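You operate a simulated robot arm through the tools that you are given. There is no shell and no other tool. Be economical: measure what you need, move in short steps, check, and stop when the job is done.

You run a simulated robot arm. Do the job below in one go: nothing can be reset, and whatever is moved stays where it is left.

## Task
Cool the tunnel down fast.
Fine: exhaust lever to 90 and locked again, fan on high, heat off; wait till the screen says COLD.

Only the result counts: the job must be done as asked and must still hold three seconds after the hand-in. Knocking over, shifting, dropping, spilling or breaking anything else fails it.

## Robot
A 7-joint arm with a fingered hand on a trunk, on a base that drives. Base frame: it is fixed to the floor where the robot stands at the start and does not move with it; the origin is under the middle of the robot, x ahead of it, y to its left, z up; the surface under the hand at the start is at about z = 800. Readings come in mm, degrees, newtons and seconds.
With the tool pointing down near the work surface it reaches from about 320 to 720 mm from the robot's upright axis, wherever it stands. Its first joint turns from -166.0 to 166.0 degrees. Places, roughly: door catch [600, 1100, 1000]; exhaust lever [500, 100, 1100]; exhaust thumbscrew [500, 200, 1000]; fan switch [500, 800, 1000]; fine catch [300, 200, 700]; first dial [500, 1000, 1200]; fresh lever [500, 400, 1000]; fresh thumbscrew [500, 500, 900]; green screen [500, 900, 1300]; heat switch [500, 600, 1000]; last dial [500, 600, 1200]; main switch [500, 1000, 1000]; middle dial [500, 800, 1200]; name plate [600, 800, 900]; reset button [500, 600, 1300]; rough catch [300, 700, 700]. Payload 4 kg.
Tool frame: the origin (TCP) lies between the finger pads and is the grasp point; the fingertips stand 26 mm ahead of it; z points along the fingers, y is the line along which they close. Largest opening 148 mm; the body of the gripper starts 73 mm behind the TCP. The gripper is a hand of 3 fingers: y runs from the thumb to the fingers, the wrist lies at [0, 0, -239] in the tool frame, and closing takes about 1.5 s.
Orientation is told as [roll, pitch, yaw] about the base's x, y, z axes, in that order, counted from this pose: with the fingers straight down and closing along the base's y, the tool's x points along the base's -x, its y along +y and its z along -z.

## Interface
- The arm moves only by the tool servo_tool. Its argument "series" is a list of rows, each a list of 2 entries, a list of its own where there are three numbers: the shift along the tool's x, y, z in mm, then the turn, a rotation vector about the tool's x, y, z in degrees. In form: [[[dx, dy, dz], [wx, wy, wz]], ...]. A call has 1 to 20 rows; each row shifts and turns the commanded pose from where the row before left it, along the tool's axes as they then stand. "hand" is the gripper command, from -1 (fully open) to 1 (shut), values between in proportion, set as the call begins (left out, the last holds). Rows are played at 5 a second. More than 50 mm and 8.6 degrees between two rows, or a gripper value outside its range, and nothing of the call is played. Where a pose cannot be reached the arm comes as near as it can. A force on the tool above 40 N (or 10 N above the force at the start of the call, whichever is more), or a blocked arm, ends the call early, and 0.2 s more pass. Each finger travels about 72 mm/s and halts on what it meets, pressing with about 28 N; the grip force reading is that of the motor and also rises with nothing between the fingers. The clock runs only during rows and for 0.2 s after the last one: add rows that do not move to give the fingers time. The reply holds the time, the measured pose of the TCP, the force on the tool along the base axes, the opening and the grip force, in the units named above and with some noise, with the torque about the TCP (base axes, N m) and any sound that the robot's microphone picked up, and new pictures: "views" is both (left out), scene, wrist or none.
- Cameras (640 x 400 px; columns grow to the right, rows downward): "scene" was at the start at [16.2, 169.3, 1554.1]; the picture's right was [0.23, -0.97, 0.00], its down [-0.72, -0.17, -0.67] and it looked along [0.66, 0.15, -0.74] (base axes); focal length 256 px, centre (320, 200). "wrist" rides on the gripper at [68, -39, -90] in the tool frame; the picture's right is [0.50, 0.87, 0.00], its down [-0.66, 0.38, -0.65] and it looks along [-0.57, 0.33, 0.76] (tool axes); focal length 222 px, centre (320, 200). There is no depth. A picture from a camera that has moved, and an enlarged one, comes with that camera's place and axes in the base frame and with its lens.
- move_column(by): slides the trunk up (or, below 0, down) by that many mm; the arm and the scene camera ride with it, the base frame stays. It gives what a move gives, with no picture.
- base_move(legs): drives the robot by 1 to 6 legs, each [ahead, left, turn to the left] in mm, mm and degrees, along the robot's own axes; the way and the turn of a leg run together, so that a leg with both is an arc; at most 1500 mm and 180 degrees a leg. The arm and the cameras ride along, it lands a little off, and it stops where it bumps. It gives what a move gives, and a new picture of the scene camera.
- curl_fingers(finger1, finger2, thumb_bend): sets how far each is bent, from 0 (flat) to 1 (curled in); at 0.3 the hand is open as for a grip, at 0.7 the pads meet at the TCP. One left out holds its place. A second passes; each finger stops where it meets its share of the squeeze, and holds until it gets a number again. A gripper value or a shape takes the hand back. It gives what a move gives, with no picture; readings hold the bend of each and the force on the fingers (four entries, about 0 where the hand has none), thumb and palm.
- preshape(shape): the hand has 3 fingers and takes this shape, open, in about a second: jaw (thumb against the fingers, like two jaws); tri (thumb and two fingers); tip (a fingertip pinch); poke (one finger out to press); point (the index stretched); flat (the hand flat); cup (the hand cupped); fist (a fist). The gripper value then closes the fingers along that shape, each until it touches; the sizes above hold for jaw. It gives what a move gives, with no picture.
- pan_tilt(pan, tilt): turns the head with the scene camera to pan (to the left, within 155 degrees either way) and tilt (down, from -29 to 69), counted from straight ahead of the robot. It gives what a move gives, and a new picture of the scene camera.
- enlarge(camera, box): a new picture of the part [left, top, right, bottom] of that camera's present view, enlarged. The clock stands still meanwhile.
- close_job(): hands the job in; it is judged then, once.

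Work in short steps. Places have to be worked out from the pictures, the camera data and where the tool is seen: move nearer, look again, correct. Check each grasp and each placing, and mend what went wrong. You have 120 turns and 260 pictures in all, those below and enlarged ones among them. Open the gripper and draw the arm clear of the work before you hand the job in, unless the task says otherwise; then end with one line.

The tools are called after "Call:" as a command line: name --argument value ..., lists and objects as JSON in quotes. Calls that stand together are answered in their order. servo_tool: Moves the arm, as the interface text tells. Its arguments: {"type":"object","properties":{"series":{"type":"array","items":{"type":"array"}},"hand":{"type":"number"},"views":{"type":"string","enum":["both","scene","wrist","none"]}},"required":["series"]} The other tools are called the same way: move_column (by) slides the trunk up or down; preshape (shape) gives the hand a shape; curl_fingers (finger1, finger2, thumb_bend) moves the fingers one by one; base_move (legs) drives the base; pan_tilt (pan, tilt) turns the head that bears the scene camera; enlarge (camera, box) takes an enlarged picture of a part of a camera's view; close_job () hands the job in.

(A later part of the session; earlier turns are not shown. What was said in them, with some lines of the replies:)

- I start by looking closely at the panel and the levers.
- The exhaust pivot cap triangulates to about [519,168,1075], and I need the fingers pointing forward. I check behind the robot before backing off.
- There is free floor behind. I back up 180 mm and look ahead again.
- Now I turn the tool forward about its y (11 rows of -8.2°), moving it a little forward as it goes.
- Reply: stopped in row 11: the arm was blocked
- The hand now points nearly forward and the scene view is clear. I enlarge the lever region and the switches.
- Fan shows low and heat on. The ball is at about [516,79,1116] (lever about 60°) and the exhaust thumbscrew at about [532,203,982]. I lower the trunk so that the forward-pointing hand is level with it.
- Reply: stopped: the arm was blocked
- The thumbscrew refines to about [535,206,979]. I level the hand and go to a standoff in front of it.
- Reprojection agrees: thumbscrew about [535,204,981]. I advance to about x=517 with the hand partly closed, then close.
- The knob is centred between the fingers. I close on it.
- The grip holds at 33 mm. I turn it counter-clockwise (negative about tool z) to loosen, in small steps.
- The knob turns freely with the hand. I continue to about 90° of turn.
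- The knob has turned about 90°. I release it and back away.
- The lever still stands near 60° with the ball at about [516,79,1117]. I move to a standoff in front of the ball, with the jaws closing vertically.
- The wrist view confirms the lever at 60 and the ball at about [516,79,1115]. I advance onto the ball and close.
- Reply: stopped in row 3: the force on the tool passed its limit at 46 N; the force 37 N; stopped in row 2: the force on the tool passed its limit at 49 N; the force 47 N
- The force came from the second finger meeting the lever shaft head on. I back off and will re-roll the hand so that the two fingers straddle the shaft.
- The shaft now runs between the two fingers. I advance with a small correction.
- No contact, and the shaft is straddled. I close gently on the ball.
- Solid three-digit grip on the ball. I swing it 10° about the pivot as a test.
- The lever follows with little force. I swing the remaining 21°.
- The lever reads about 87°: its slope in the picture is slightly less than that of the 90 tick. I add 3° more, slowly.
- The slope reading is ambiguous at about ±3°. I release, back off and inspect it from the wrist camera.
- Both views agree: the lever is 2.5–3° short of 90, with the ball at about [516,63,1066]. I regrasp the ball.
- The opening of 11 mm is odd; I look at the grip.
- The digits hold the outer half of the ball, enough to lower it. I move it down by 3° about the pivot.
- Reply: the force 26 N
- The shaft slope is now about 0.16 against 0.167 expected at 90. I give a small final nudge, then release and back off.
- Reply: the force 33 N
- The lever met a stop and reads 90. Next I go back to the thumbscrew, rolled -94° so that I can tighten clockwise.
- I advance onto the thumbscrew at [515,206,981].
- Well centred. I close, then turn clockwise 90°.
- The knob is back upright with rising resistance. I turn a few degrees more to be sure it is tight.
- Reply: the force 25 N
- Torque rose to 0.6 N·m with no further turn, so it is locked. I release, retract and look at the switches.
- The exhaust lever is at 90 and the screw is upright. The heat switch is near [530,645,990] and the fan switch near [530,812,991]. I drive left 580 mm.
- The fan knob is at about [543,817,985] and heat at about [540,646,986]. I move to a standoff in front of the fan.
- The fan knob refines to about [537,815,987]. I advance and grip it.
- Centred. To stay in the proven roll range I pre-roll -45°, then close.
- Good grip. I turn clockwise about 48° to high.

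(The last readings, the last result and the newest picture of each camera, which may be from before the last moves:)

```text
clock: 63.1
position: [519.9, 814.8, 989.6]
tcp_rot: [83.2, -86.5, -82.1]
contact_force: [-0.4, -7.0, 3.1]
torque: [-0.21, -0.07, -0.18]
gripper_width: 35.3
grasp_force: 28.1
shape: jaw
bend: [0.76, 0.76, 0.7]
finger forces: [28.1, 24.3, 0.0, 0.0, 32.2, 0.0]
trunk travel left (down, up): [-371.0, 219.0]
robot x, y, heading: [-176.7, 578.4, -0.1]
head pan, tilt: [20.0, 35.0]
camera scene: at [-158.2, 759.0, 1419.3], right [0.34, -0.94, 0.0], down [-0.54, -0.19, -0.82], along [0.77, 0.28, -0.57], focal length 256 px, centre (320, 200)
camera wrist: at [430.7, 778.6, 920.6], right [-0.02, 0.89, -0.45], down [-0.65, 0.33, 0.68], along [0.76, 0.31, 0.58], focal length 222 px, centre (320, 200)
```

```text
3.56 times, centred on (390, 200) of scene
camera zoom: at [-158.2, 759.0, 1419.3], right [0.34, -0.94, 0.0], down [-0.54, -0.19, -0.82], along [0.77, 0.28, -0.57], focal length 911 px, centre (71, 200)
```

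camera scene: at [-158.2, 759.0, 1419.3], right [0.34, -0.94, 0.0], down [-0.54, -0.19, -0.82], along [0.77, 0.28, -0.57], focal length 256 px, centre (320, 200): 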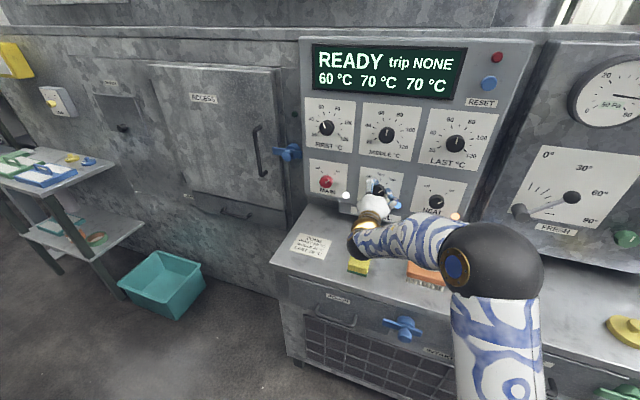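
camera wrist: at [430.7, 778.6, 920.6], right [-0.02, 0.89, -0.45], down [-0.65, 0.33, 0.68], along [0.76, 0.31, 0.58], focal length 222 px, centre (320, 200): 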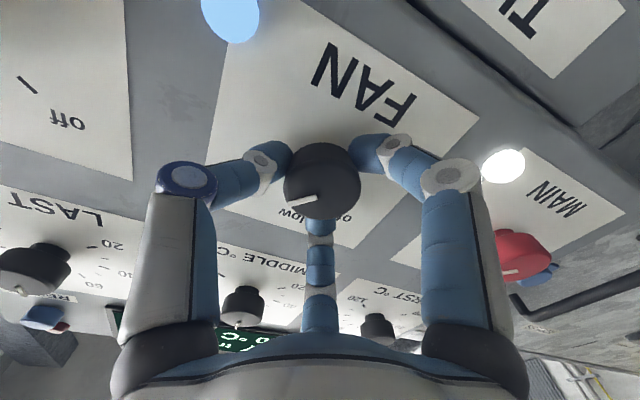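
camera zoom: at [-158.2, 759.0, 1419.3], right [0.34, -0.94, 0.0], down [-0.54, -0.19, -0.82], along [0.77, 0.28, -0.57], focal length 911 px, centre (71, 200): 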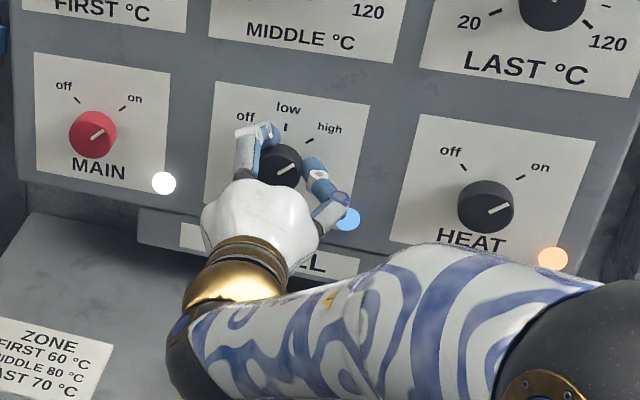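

The fan points at high and the gauge rose. I release, back off and shift to the heat knob.

Call:
servo_tool --series '[[[0, 0, 0], [0, 0, -2]], [[0, 0, 0], [0, 0, -2]], [[0, 0, 0], [0, 0, 0]], [[0, 0, 0], [0, 0, 0]], [[0, 0, -30], [0, 0, 0]], [[0, 0, -40], [0, 0, 0]], [[0, 0, -20], [0, 0, 0]], [[0, -42, 0], [0, 0, 0]], [[0, -42, 0], [0, 0, 0]], [[0, -42, 0], [0, 0, 0]], [[0, -42, 0], [0, 0, 0]], [[0, 0, 0], [0, 0, 0]]]' --hand -0.2

Call:
enlarge --camera "scene" --box '[300, 150, 480, 250]'

```text
clock: 65.7
position: [433.6, 659.2, 992.1]
tcp_rot: [-56.9, -89.2, 58.0]
contact_force: [0.5, -0.5, -0.4]
torque: [-0.02, -0.05, 0.02]
gripper_width: 88.9
grasp_force: 0.1
shape: jaw
bend: [0.32, 0.32, 0.7]
finger forces: [0.0, 0.1, 0.1, 0.1, 0.1, 0.0]
out of reach, approached as far as the arm can: row 11
trunk travel left (down, up): [-371.0, 219.0]
robot x, y, heading: [-178.5, 577.5, -0.2]
head pan, tilt: [20.0, 35.0]
camera scene: at [-157.8, 759.7, 1419.1], right [0.34, -0.94, 0.0], down [-0.54, -0.19, -0.82], along [0.77, 0.28, -0.57], focal length 256 px, centre (320, 200)
camera wrist: at [343.9, 617.0, 925.9], right [-0.02, 0.86, -0.51], down [-0.66, 0.37, 0.66], along [0.75, 0.35, 0.56], focal length 222 px, centre (320, 200)
```

scene: 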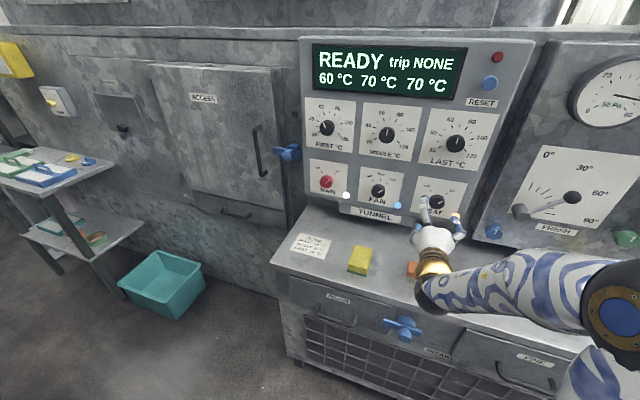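
wrist: 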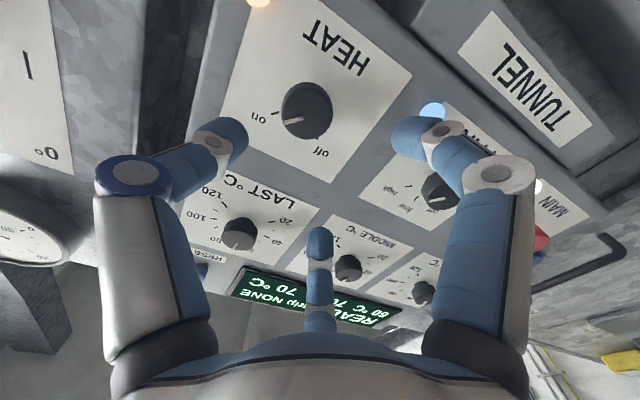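

```text
3.56 times, centred on (390, 200) of scene
camera zoom: at [-157.8, 759.7, 1419.1], right [0.34, -0.94, 0.0], down [-0.54, -0.19, -0.82], along [0.77, 0.28, -0.57], focal length 911 px, centre (71, 200)
```

zoom: 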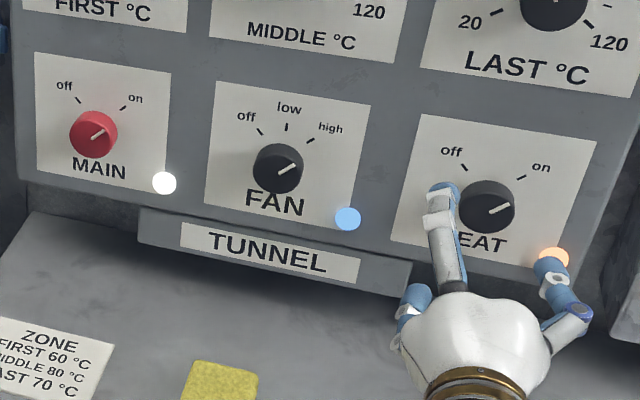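

Fan on high is confirmed. The arm is at a reach limit here, so I shift the base 120 mm right for a better posture.

Call:
base_move --legs '[[0, -120, 0]]'

Call:
servo_tool --series '[[[1, 35, 0], [0, 0, 0]], [[2, 35, 0], [0, 0, 0]], [[2, 35, 0], [0, 0, 0]], [[0, 0, 0], [0, 0, 0]]]'

```text
clock: 67.0
position: [433.0, 539.3, 990.2]
tcp_rot: [-56.3, -89.1, 57.3]
contact_force: [-0.4, -0.2, 0.0]
torque: [-0.01, -0.02, 0.02]
gripper_width: 88.5
grasp_force: 0.0
shape: jaw
bend: [0.32, 0.32, 0.7]
finger forces: [0.0, 0.0, 0.0, 0.0, 0.0, 0.1]
trunk travel left (down, up): [-371.0, 219.0]
robot x, y, heading: [-181.2, 460.0, 0.0]
head pan, tilt: [20.0, 35.0]
camera scene: at [-158.3, 640.2, 1419.1], right [0.34, -0.94, 0.0], down [-0.54, -0.19, -0.82], along [0.77, 0.28, -0.57], focal length 256 px, centre (320, 200)
```

scene: 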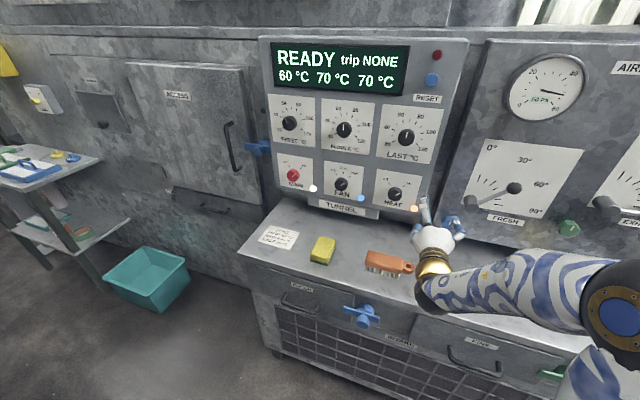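

```text
clock: 68.0
position: [430.2, 645.4, 985.4]
tcp_rot: [-55.3, -89.1, 56.3]
contact_force: [0.5, -0.3, -0.1]
torque: [0.04, 0.01, -0.03]
gripper_width: 88.7
grasp_force: 0.1
shape: jaw
bend: [0.32, 0.32, 0.7]
finger forces: [0.1, 0.0, 0.0, 0.1, 0.0, 0.0]
trunk travel left (down, up): [-371.0, 219.0]
robot x, y, heading: [-177.8, 457.5, -0.3]
head pan, tilt: [20.0, 35.0]
camera scene: at [-158.3, 640.3, 1419.1], right [0.34, -0.94, 0.0], down [-0.54, -0.19, -0.82], along [0.77, 0.28, -0.57], focal length 256 px, centre (320, 200)
camera wrist: at [340.9, 604.2, 920.4], right [-0.02, 0.86, -0.51], down [-0.66, 0.37, 0.66], along [0.76, 0.35, 0.56], focal length 222 px, centre (320, 200)
```

scene: 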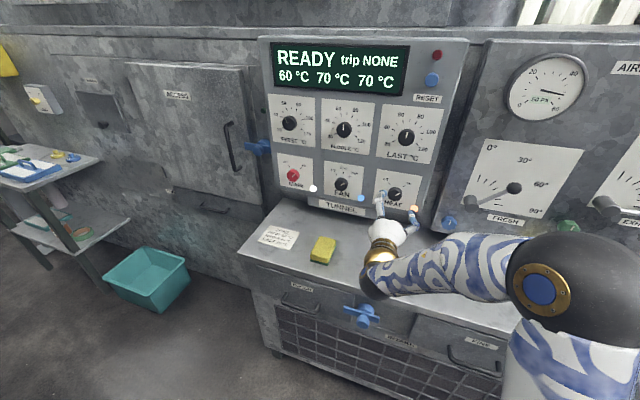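
wrist: 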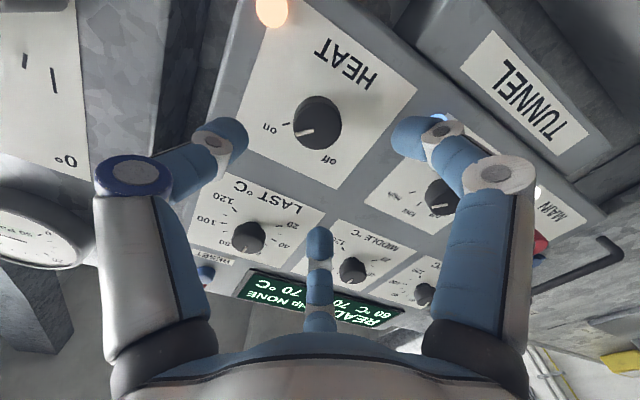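

The heat knob is at about [540,646,988]. I advance and close on it.

Call:
servo_tool --series '[[[-2, 0, 30], [0, 0, 0]], [[0, 0, 30], [0, 0, 0]], [[0, 0, 18], [0, 0, 0]], [[0, 0, 11], [0, 0, 0]], [[0, 0, 0], [0, 0, 0]]]' --views "wrist"

Call:
servo_tool --series '[[[0, 0, 0], [0, 0, 0]], [[0, 0, 0], [0, 0, 0]], [[0, 0, 0], [0, 0, 0]], [[0, 0, 0], [0, 0, 0]], [[0, 0, 0], [0, 0, 0]], [[0, 0, 0], [0, 0, 0]]]' --hand 1 --views "wrist"

```text
clock: 69.2
position: [519.9, 646.4, 986.3]
tcp_rot: [-57.6, -89.2, 58.6]
contact_force: [0.2, -0.2, 0.8]
torque: [0.01, -0.03, -0.02]
gripper_width: 88.7
grasp_force: 0.1
shape: jaw
bend: [0.32, 0.32, 0.7]
finger forces: [0.1, 0.0, 0.0, 0.0, 0.0, 0.0]
trunk travel left (down, up): [-371.0, 219.0]
robot x, y, heading: [-180.5, 456.6, -0.1]
head pan, tilt: [20.0, 35.0]
camera wrist: at [430.1, 604.1, 921.4], right [-0.02, 0.86, -0.51], down [-0.66, 0.37, 0.66], along [0.75, 0.35, 0.56], focal length 222 px, centre (320, 200)
```

wrist: 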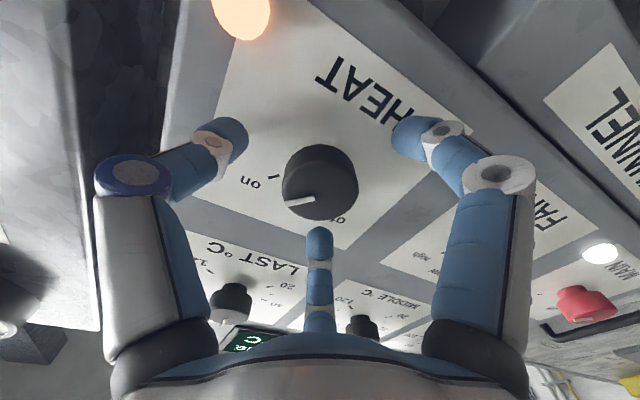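

```text
clock: 70.6
position: [520.4, 646.3, 986.9]
tcp_rot: [-56.9, -89.2, 57.9]
contact_force: [3.3, -0.8, 0.8]
torque: [-0.05, -0.05, -0.04]
gripper_width: 36.2
grasp_force: 28.1
shape: jaw
bend: [0.76, 0.76, 0.7]
finger forces: [24.8, 24.5, 0.0, 0.0, 25.3, 0.1]
trunk travel left (down, up): [-371.0, 219.0]
robot x, y, heading: [-181.2, 458.1, -0.3]
head pan, tilt: [20.0, 35.0]
camera wrist: at [430.1, 603.9, 921.4], right [-0.02, 0.86, -0.51], down [-0.66, 0.37, 0.66], along [0.76, 0.35, 0.56], focal length 222 px, centre (320, 200)
```

wrist: 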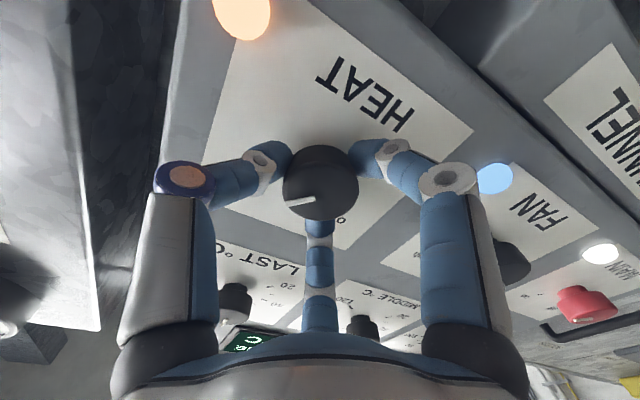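

Good grip. I turn counter-clockwise about 90° to off.

Call:
servo_tool --series '[[[0, 0, 0], [0, 0, -6]], [[0, 0, 0], [0, 0, -6]], [[0, 0, 0], [0, 0, -6]], [[0, 0, 0], [0, 0, -6]], [[0, 0, 0], [0, 0, -6]], [[0, 0, 0], [0, 0, -6]], [[0, 0, 0], [0, 0, -6]], [[0, 0, 0], [0, 0, -6]], [[0, 0, 0], [0, 0, -6]], [[0, 0, 0], [0, 0, -6]], [[0, 0, 0], [0, 0, -6]], [[0, 0, 0], [0, 0, -6]], [[0, 0, 0], [0, 0, -6]], [[0, 0, 0], [0, 0, -6]], [[0, 0, 0], [0, 0, -6]], [[0, 0, 0], [0, 0, 0]]]'

Call:
enlarge --camera "scene" --box '[270, 150, 450, 250]'

```text
clock: 74.0
position: [520.3, 645.8, 985.6]
tcp_rot: [-89.5, 0.8, 91.1]
contact_force: [-7.9, 1.1, -6.9]
torque: [-0.04, 0.2, -0.06]
gripper_width: 35.5
grasp_force: 28.5
shape: jaw
bend: [0.76, 0.76, 0.7]
finger forces: [30.1, 30.6, 0.1, 0.1, 23.7, 0.1]
trunk travel left (down, up): [-371.0, 219.0]
robot x, y, heading: [-180.3, 460.2, -0.2]
head pan, tilt: [20.0, 35.0]
camera scene: at [-158.5, 640.6, 1419.0], right [0.34, -0.94, 0.0], down [-0.54, -0.19, -0.82], along [0.77, 0.28, -0.57], focal length 256 px, centre (320, 200)
camera wrist: at [431.9, 576.9, 1027.5], right [0.0, -0.51, -0.86], down [-0.67, 0.64, -0.38], along [0.74, 0.57, -0.34], focal length 222 px, centre (320, 200)
```

scene: 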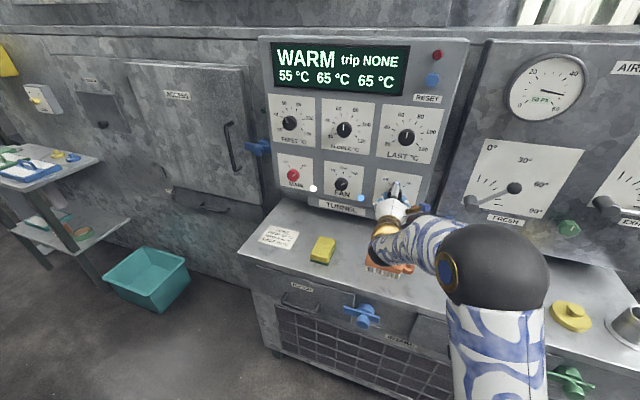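
wrist: 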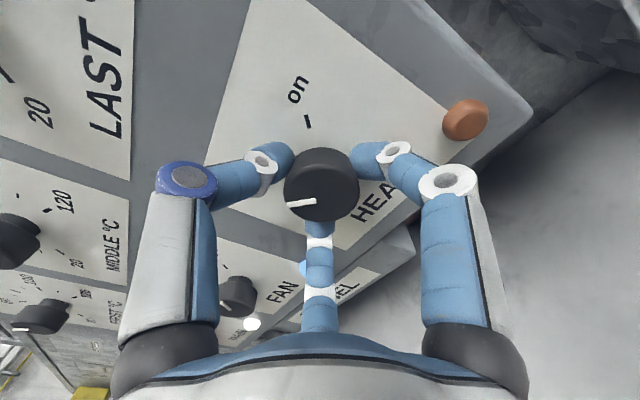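

```text
3.56 times, centred on (360, 200) of scene
camera zoom: at [-158.5, 640.6, 1419.0], right [0.34, -0.94, 0.0], down [-0.54, -0.19, -0.82], along [0.77, 0.28, -0.57], focal length 911 px, centre (178, 200)
```

zoom: 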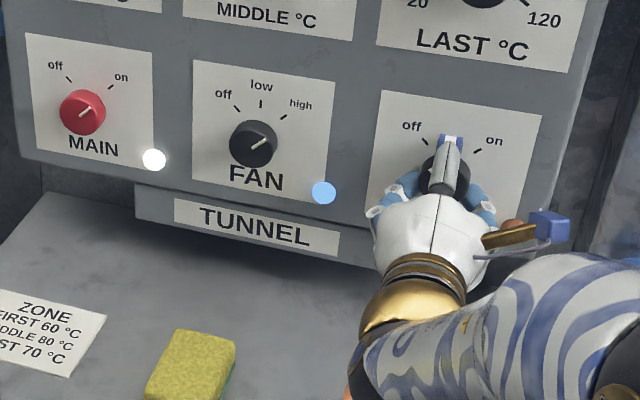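

The heat lamp went out and the screen says WARM and is cooling. I release, back off and wait.

Call:
servo_tool --series '[[[0, 0, 0], [0, 0, 0]], [[0, 0, 0], [0, 0, 0]], [[0, 0, 0], [0, 0, 0]], [[0, 0, -30], [0, 0, 0]], [[0, 0, -45], [0, 0, 0]], [[0, 0, -45], [0, 0, 0]], [[0, 0, -45], [0, 0, 0]], [[0, 0, -20], [0, 0, 0]], [[0, 0, 0], [0, 0, 0]], [[0, 0, 0], [0, 0, 0]], [[0, 0, 0], [0, 0, 0]], [[0, 0, 0], [0, 0, 0]], [[0, 0, 0], [0, 0, 0]], [[0, 0, 0], [0, 0, 0]]]' --hand -1 --views "none"

Call:
servo_tool --series '[[[0, 0, 0], [0, 0, 0]], [[0, 0, 0], [0, 0, 0]], [[0, 0, 0], [0, 0, 0]], [[0, 0, 0], [0, 0, 0]], [[0, 0, 0], [0, 0, 0]], [[0, 0, 0], [0, 0, 0]], [[0, 0, 0], [0, 0, 0]], [[0, 0, 0], [0, 0, 0]], [[0, 0, 0], [0, 0, 0]], [[0, 0, 0], [0, 0, 0]], [[0, 0, 0], [0, 0, 0]], [[0, 0, 0], [0, 0, 0]], [[0, 0, 0], [0, 0, 0]], [[0, 0, 0], [0, 0, 0]], [[0, 0, 0], [0, 0, 0]], [[0, 0, 0], [0, 0, 0]], [[0, 0, 0], [0, 0, 0]], [[0, 0, 0], [0, 0, 0]], [[0, 0, 0], [0, 0, 0]], [[0, 0, 0], [0, 0, 0]]]' --views "scene"

Call:
enlarge --camera "scene" --box '[260, 30, 480, 220]'

```text
clock: 77.0
position: [334.6, 641.2, 986.2]
tcp_rot: [-89.5, 0.7, 91.1]
contact_force: [-0.8, 0.7, 0.8]
torque: [0.0, -0.03, 0.0]
gripper_width: 147.7
grasp_force: 0.1
shape: jaw
bend: [0.3, 0.3, 0.3]
finger forces: [0.1, 0.0, 0.0, 0.1, 0.0, 0.1]
trunk travel left (down, up): [-371.0, 219.0]
robot x, y, heading: [-183.5, 458.7, -0.6]
head pan, tilt: [20.0, 35.0]
```

```text
clock: 81.2
position: [334.2, 641.4, 986.5]
tcp_rot: [-89.5, 0.7, 91.0]
contact_force: [0.1, -0.7, 0.8]
torque: [0.02, 0.02, -0.02]
gripper_width: 147.9
grasp_force: 0.1
shape: jaw
bend: [0.3, 0.3, 0.3]
finger forces: [0.0, 0.2, 0.0, 0.0, 0.1, 0.0]
trunk travel left (down, up): [-371.0, 219.0]
robot x, y, heading: [-180.0, 458.2, -0.2]
head pan, tilt: [20.0, 35.0]
camera scene: at [-158.4, 640.2, 1419.1], right [0.34, -0.94, 0.0], down [-0.54, -0.19, -0.82], along [0.77, 0.28, -0.57], focal length 256 px, centre (320, 200)
```

scene: 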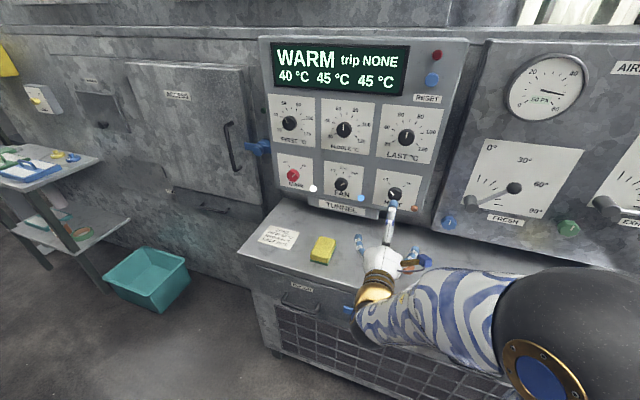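

```text
2.11 times, centred on (370, 125) of scene
camera zoom: at [-158.4, 640.2, 1419.1], right [0.34, -0.94, 0.0], down [-0.54, -0.19, -0.82], along [0.77, 0.28, -0.57], focal length 539 px, centre (215, 358)
```

zoom: 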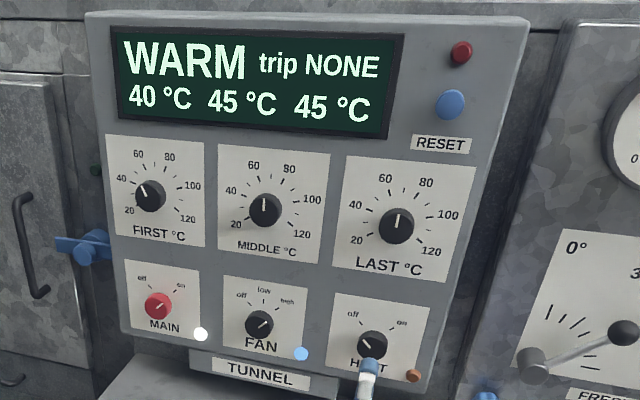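

Cooling at about 2–3 °C/s, with heat off and fan on high. I wait on.

Call:
servo_tool --series '[[[0, 0, 0], [0, 0, 0]], [[0, 0, 0], [0, 0, 0]], [[0, 0, 0], [0, 0, 0]], [[0, 0, 0], [0, 0, 0]], [[0, 0, 0], [0, 0, 0]], [[0, 0, 0], [0, 0, 0]], [[0, 0, 0], [0, 0, 0]], [[0, 0, 0], [0, 0, 0]], [[0, 0, 0], [0, 0, 0]], [[0, 0, 0], [0, 0, 0]], [[0, 0, 0], [0, 0, 0]], [[0, 0, 0], [0, 0, 0]], [[0, 0, 0], [0, 0, 0]], [[0, 0, 0], [0, 0, 0]], [[0, 0, 0], [0, 0, 0]], [[0, 0, 0], [0, 0, 0]], [[0, 0, 0], [0, 0, 0]], [[0, 0, 0], [0, 0, 0]], [[0, 0, 0], [0, 0, 0]], [[0, 0, 0], [0, 0, 0]]]' --views "none"

Call:
servo_tool --series '[[[0, 0, 0], [0, 0, 0]], [[0, 0, 0], [0, 0, 0]], [[0, 0, 0], [0, 0, 0]], [[0, 0, 0], [0, 0, 0]], [[0, 0, 0], [0, 0, 0]], [[0, 0, 0], [0, 0, 0]], [[0, 0, 0], [0, 0, 0]], [[0, 0, 0], [0, 0, 0]], [[0, 0, 0], [0, 0, 0]], [[0, 0, 0], [0, 0, 0]], [[0, 0, 0], [0, 0, 0]], [[0, 0, 0], [0, 0, 0]], [[0, 0, 0], [0, 0, 0]], [[0, 0, 0], [0, 0, 0]], [[0, 0, 0], [0, 0, 0]], [[0, 0, 0], [0, 0, 0]], [[0, 0, 0], [0, 0, 0]], [[0, 0, 0], [0, 0, 0]], [[0, 0, 0], [0, 0, 0]], [[0, 0, 0], [0, 0, 0]]]' --views "scene"

Call:
pan_tilt --pan 0 --tilt 25

```text
clock: 85.4
position: [335.7, 642.8, 986.4]
tcp_rot: [-89.5, 0.7, 90.9]
contact_force: [-1.0, 0.1, -0.2]
torque: [0.03, 0.04, -0.02]
gripper_width: 148.0
grasp_force: 0.1
shape: jaw
bend: [0.3, 0.3, 0.3]
finger forces: [0.1, 0.1, 0.1, 0.0, 0.0, 0.0]
trunk travel left (down, up): [-371.0, 219.0]
robot x, y, heading: [-180.3, 457.3, -0.2]
head pan, tilt: [20.0, 35.0]
```

```text
clock: 89.6
position: [334.8, 640.8, 986.9]
tcp_rot: [-89.6, 0.6, 91.1]
contact_force: [0.4, -0.3, 0.3]
torque: [-0.02, 0.01, 0.02]
gripper_width: 147.9
grasp_force: 0.1
shape: jaw
bend: [0.3, 0.3, 0.3]
finger forces: [0.1, 0.1, 0.0, 0.0, 0.0, 0.1]
trunk travel left (down, up): [-371.0, 219.0]
robot x, y, heading: [-180.6, 454.3, -0.1]
head pan, tilt: [20.0, 35.0]
camera scene: at [-158.4, 640.2, 1419.1], right [0.34, -0.94, 0.0], down [-0.54, -0.19, -0.82], along [0.77, 0.28, -0.57], focal length 256 px, centre (320, 200)
```

scene: 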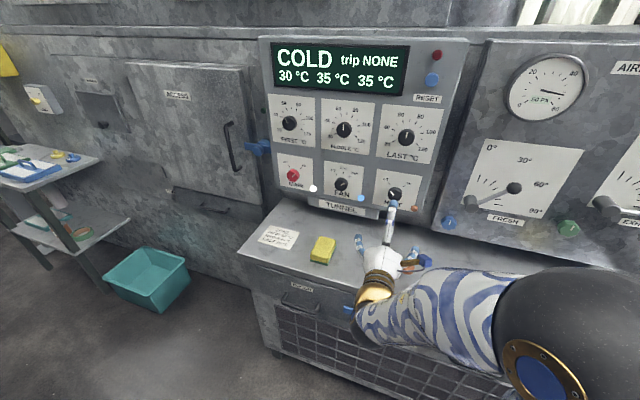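

```text
clock: 90.4
position: [335.0, 642.1, 987.0]
tcp_rot: [-89.5, 0.7, 91.0]
contact_force: [0.1, -0.3, -0.6]
torque: [-0.02, 0.02, -0.01]
gripper_width: 147.9
grasp_force: 0.1
shape: jaw
bend: [0.3, 0.3, 0.3]
finger forces: [0.0, 0.0, 0.0, 0.0, 0.0, 0.0]
trunk travel left (down, up): [-371.0, 219.0]
robot x, y, heading: [-182.6, 458.3, -0.3]
head pan, tilt: [0.0, 25.0]
camera scene: at [-149.1, 610.1, 1434.8], right [0.0, -1.0, 0.0], down [-0.42, 0.0, -0.91], along [0.91, 0.0, -0.42], focal length 256 px, centre (320, 200)
```

scene: 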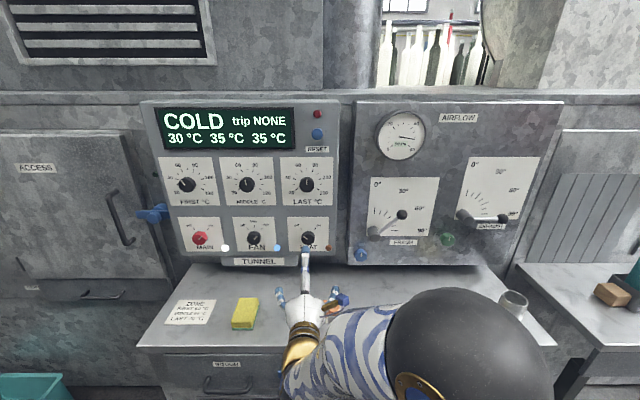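

The screen says COLD. I make a last check of the levers and switches.

Call:
enlarge --camera "scene" --box '[350, 140, 550, 265]'

Call:
enlarge --camera "scene" --box '[150, 100, 350, 270]'

```text
3.20 times, centred on (450, 202) of scene
camera zoom: at [-149.1, 610.1, 1434.8], right [0.0, -1.0, 0.0], down [-0.42, 0.0, -0.91], along [0.91, 0.0, -0.42], focal length 820 px, centre (-96, 192)
```

zoom: 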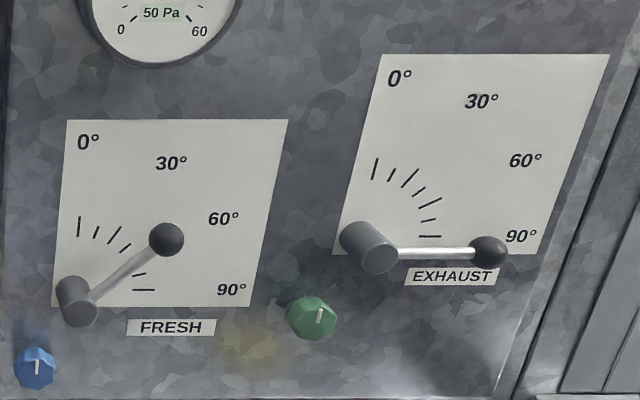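

```text
2.35 times, centred on (250, 185) of scene
camera zoom: at [-149.1, 610.1, 1434.8], right [0.0, -1.0, 0.0], down [-0.42, 0.0, -0.91], along [0.91, 0.0, -0.42], focal length 603 px, centre (485, 235)
```

zoom: 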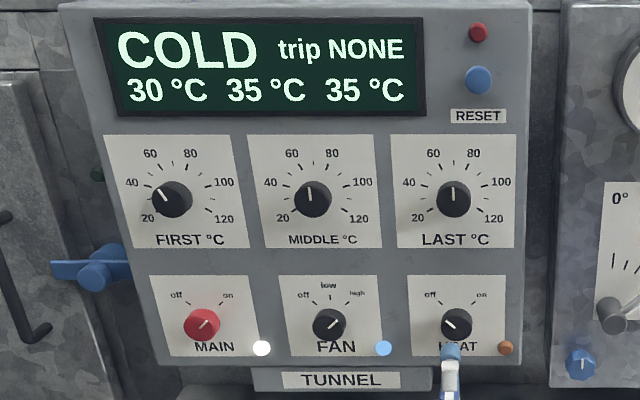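

The lever is level at 90, the thumbscrew is tight, the fan is on high, heat is off and the screen says COLD. The hand is open and clear, so I hand in.

Call:
close_job

```text
The job is handed in.
```

The tunnel is cooled down: the exhaust lever is at 90 and locked again, the fan is on high, the heat is off, and the screen says COLD (30/35/35 °C, trip NONE).
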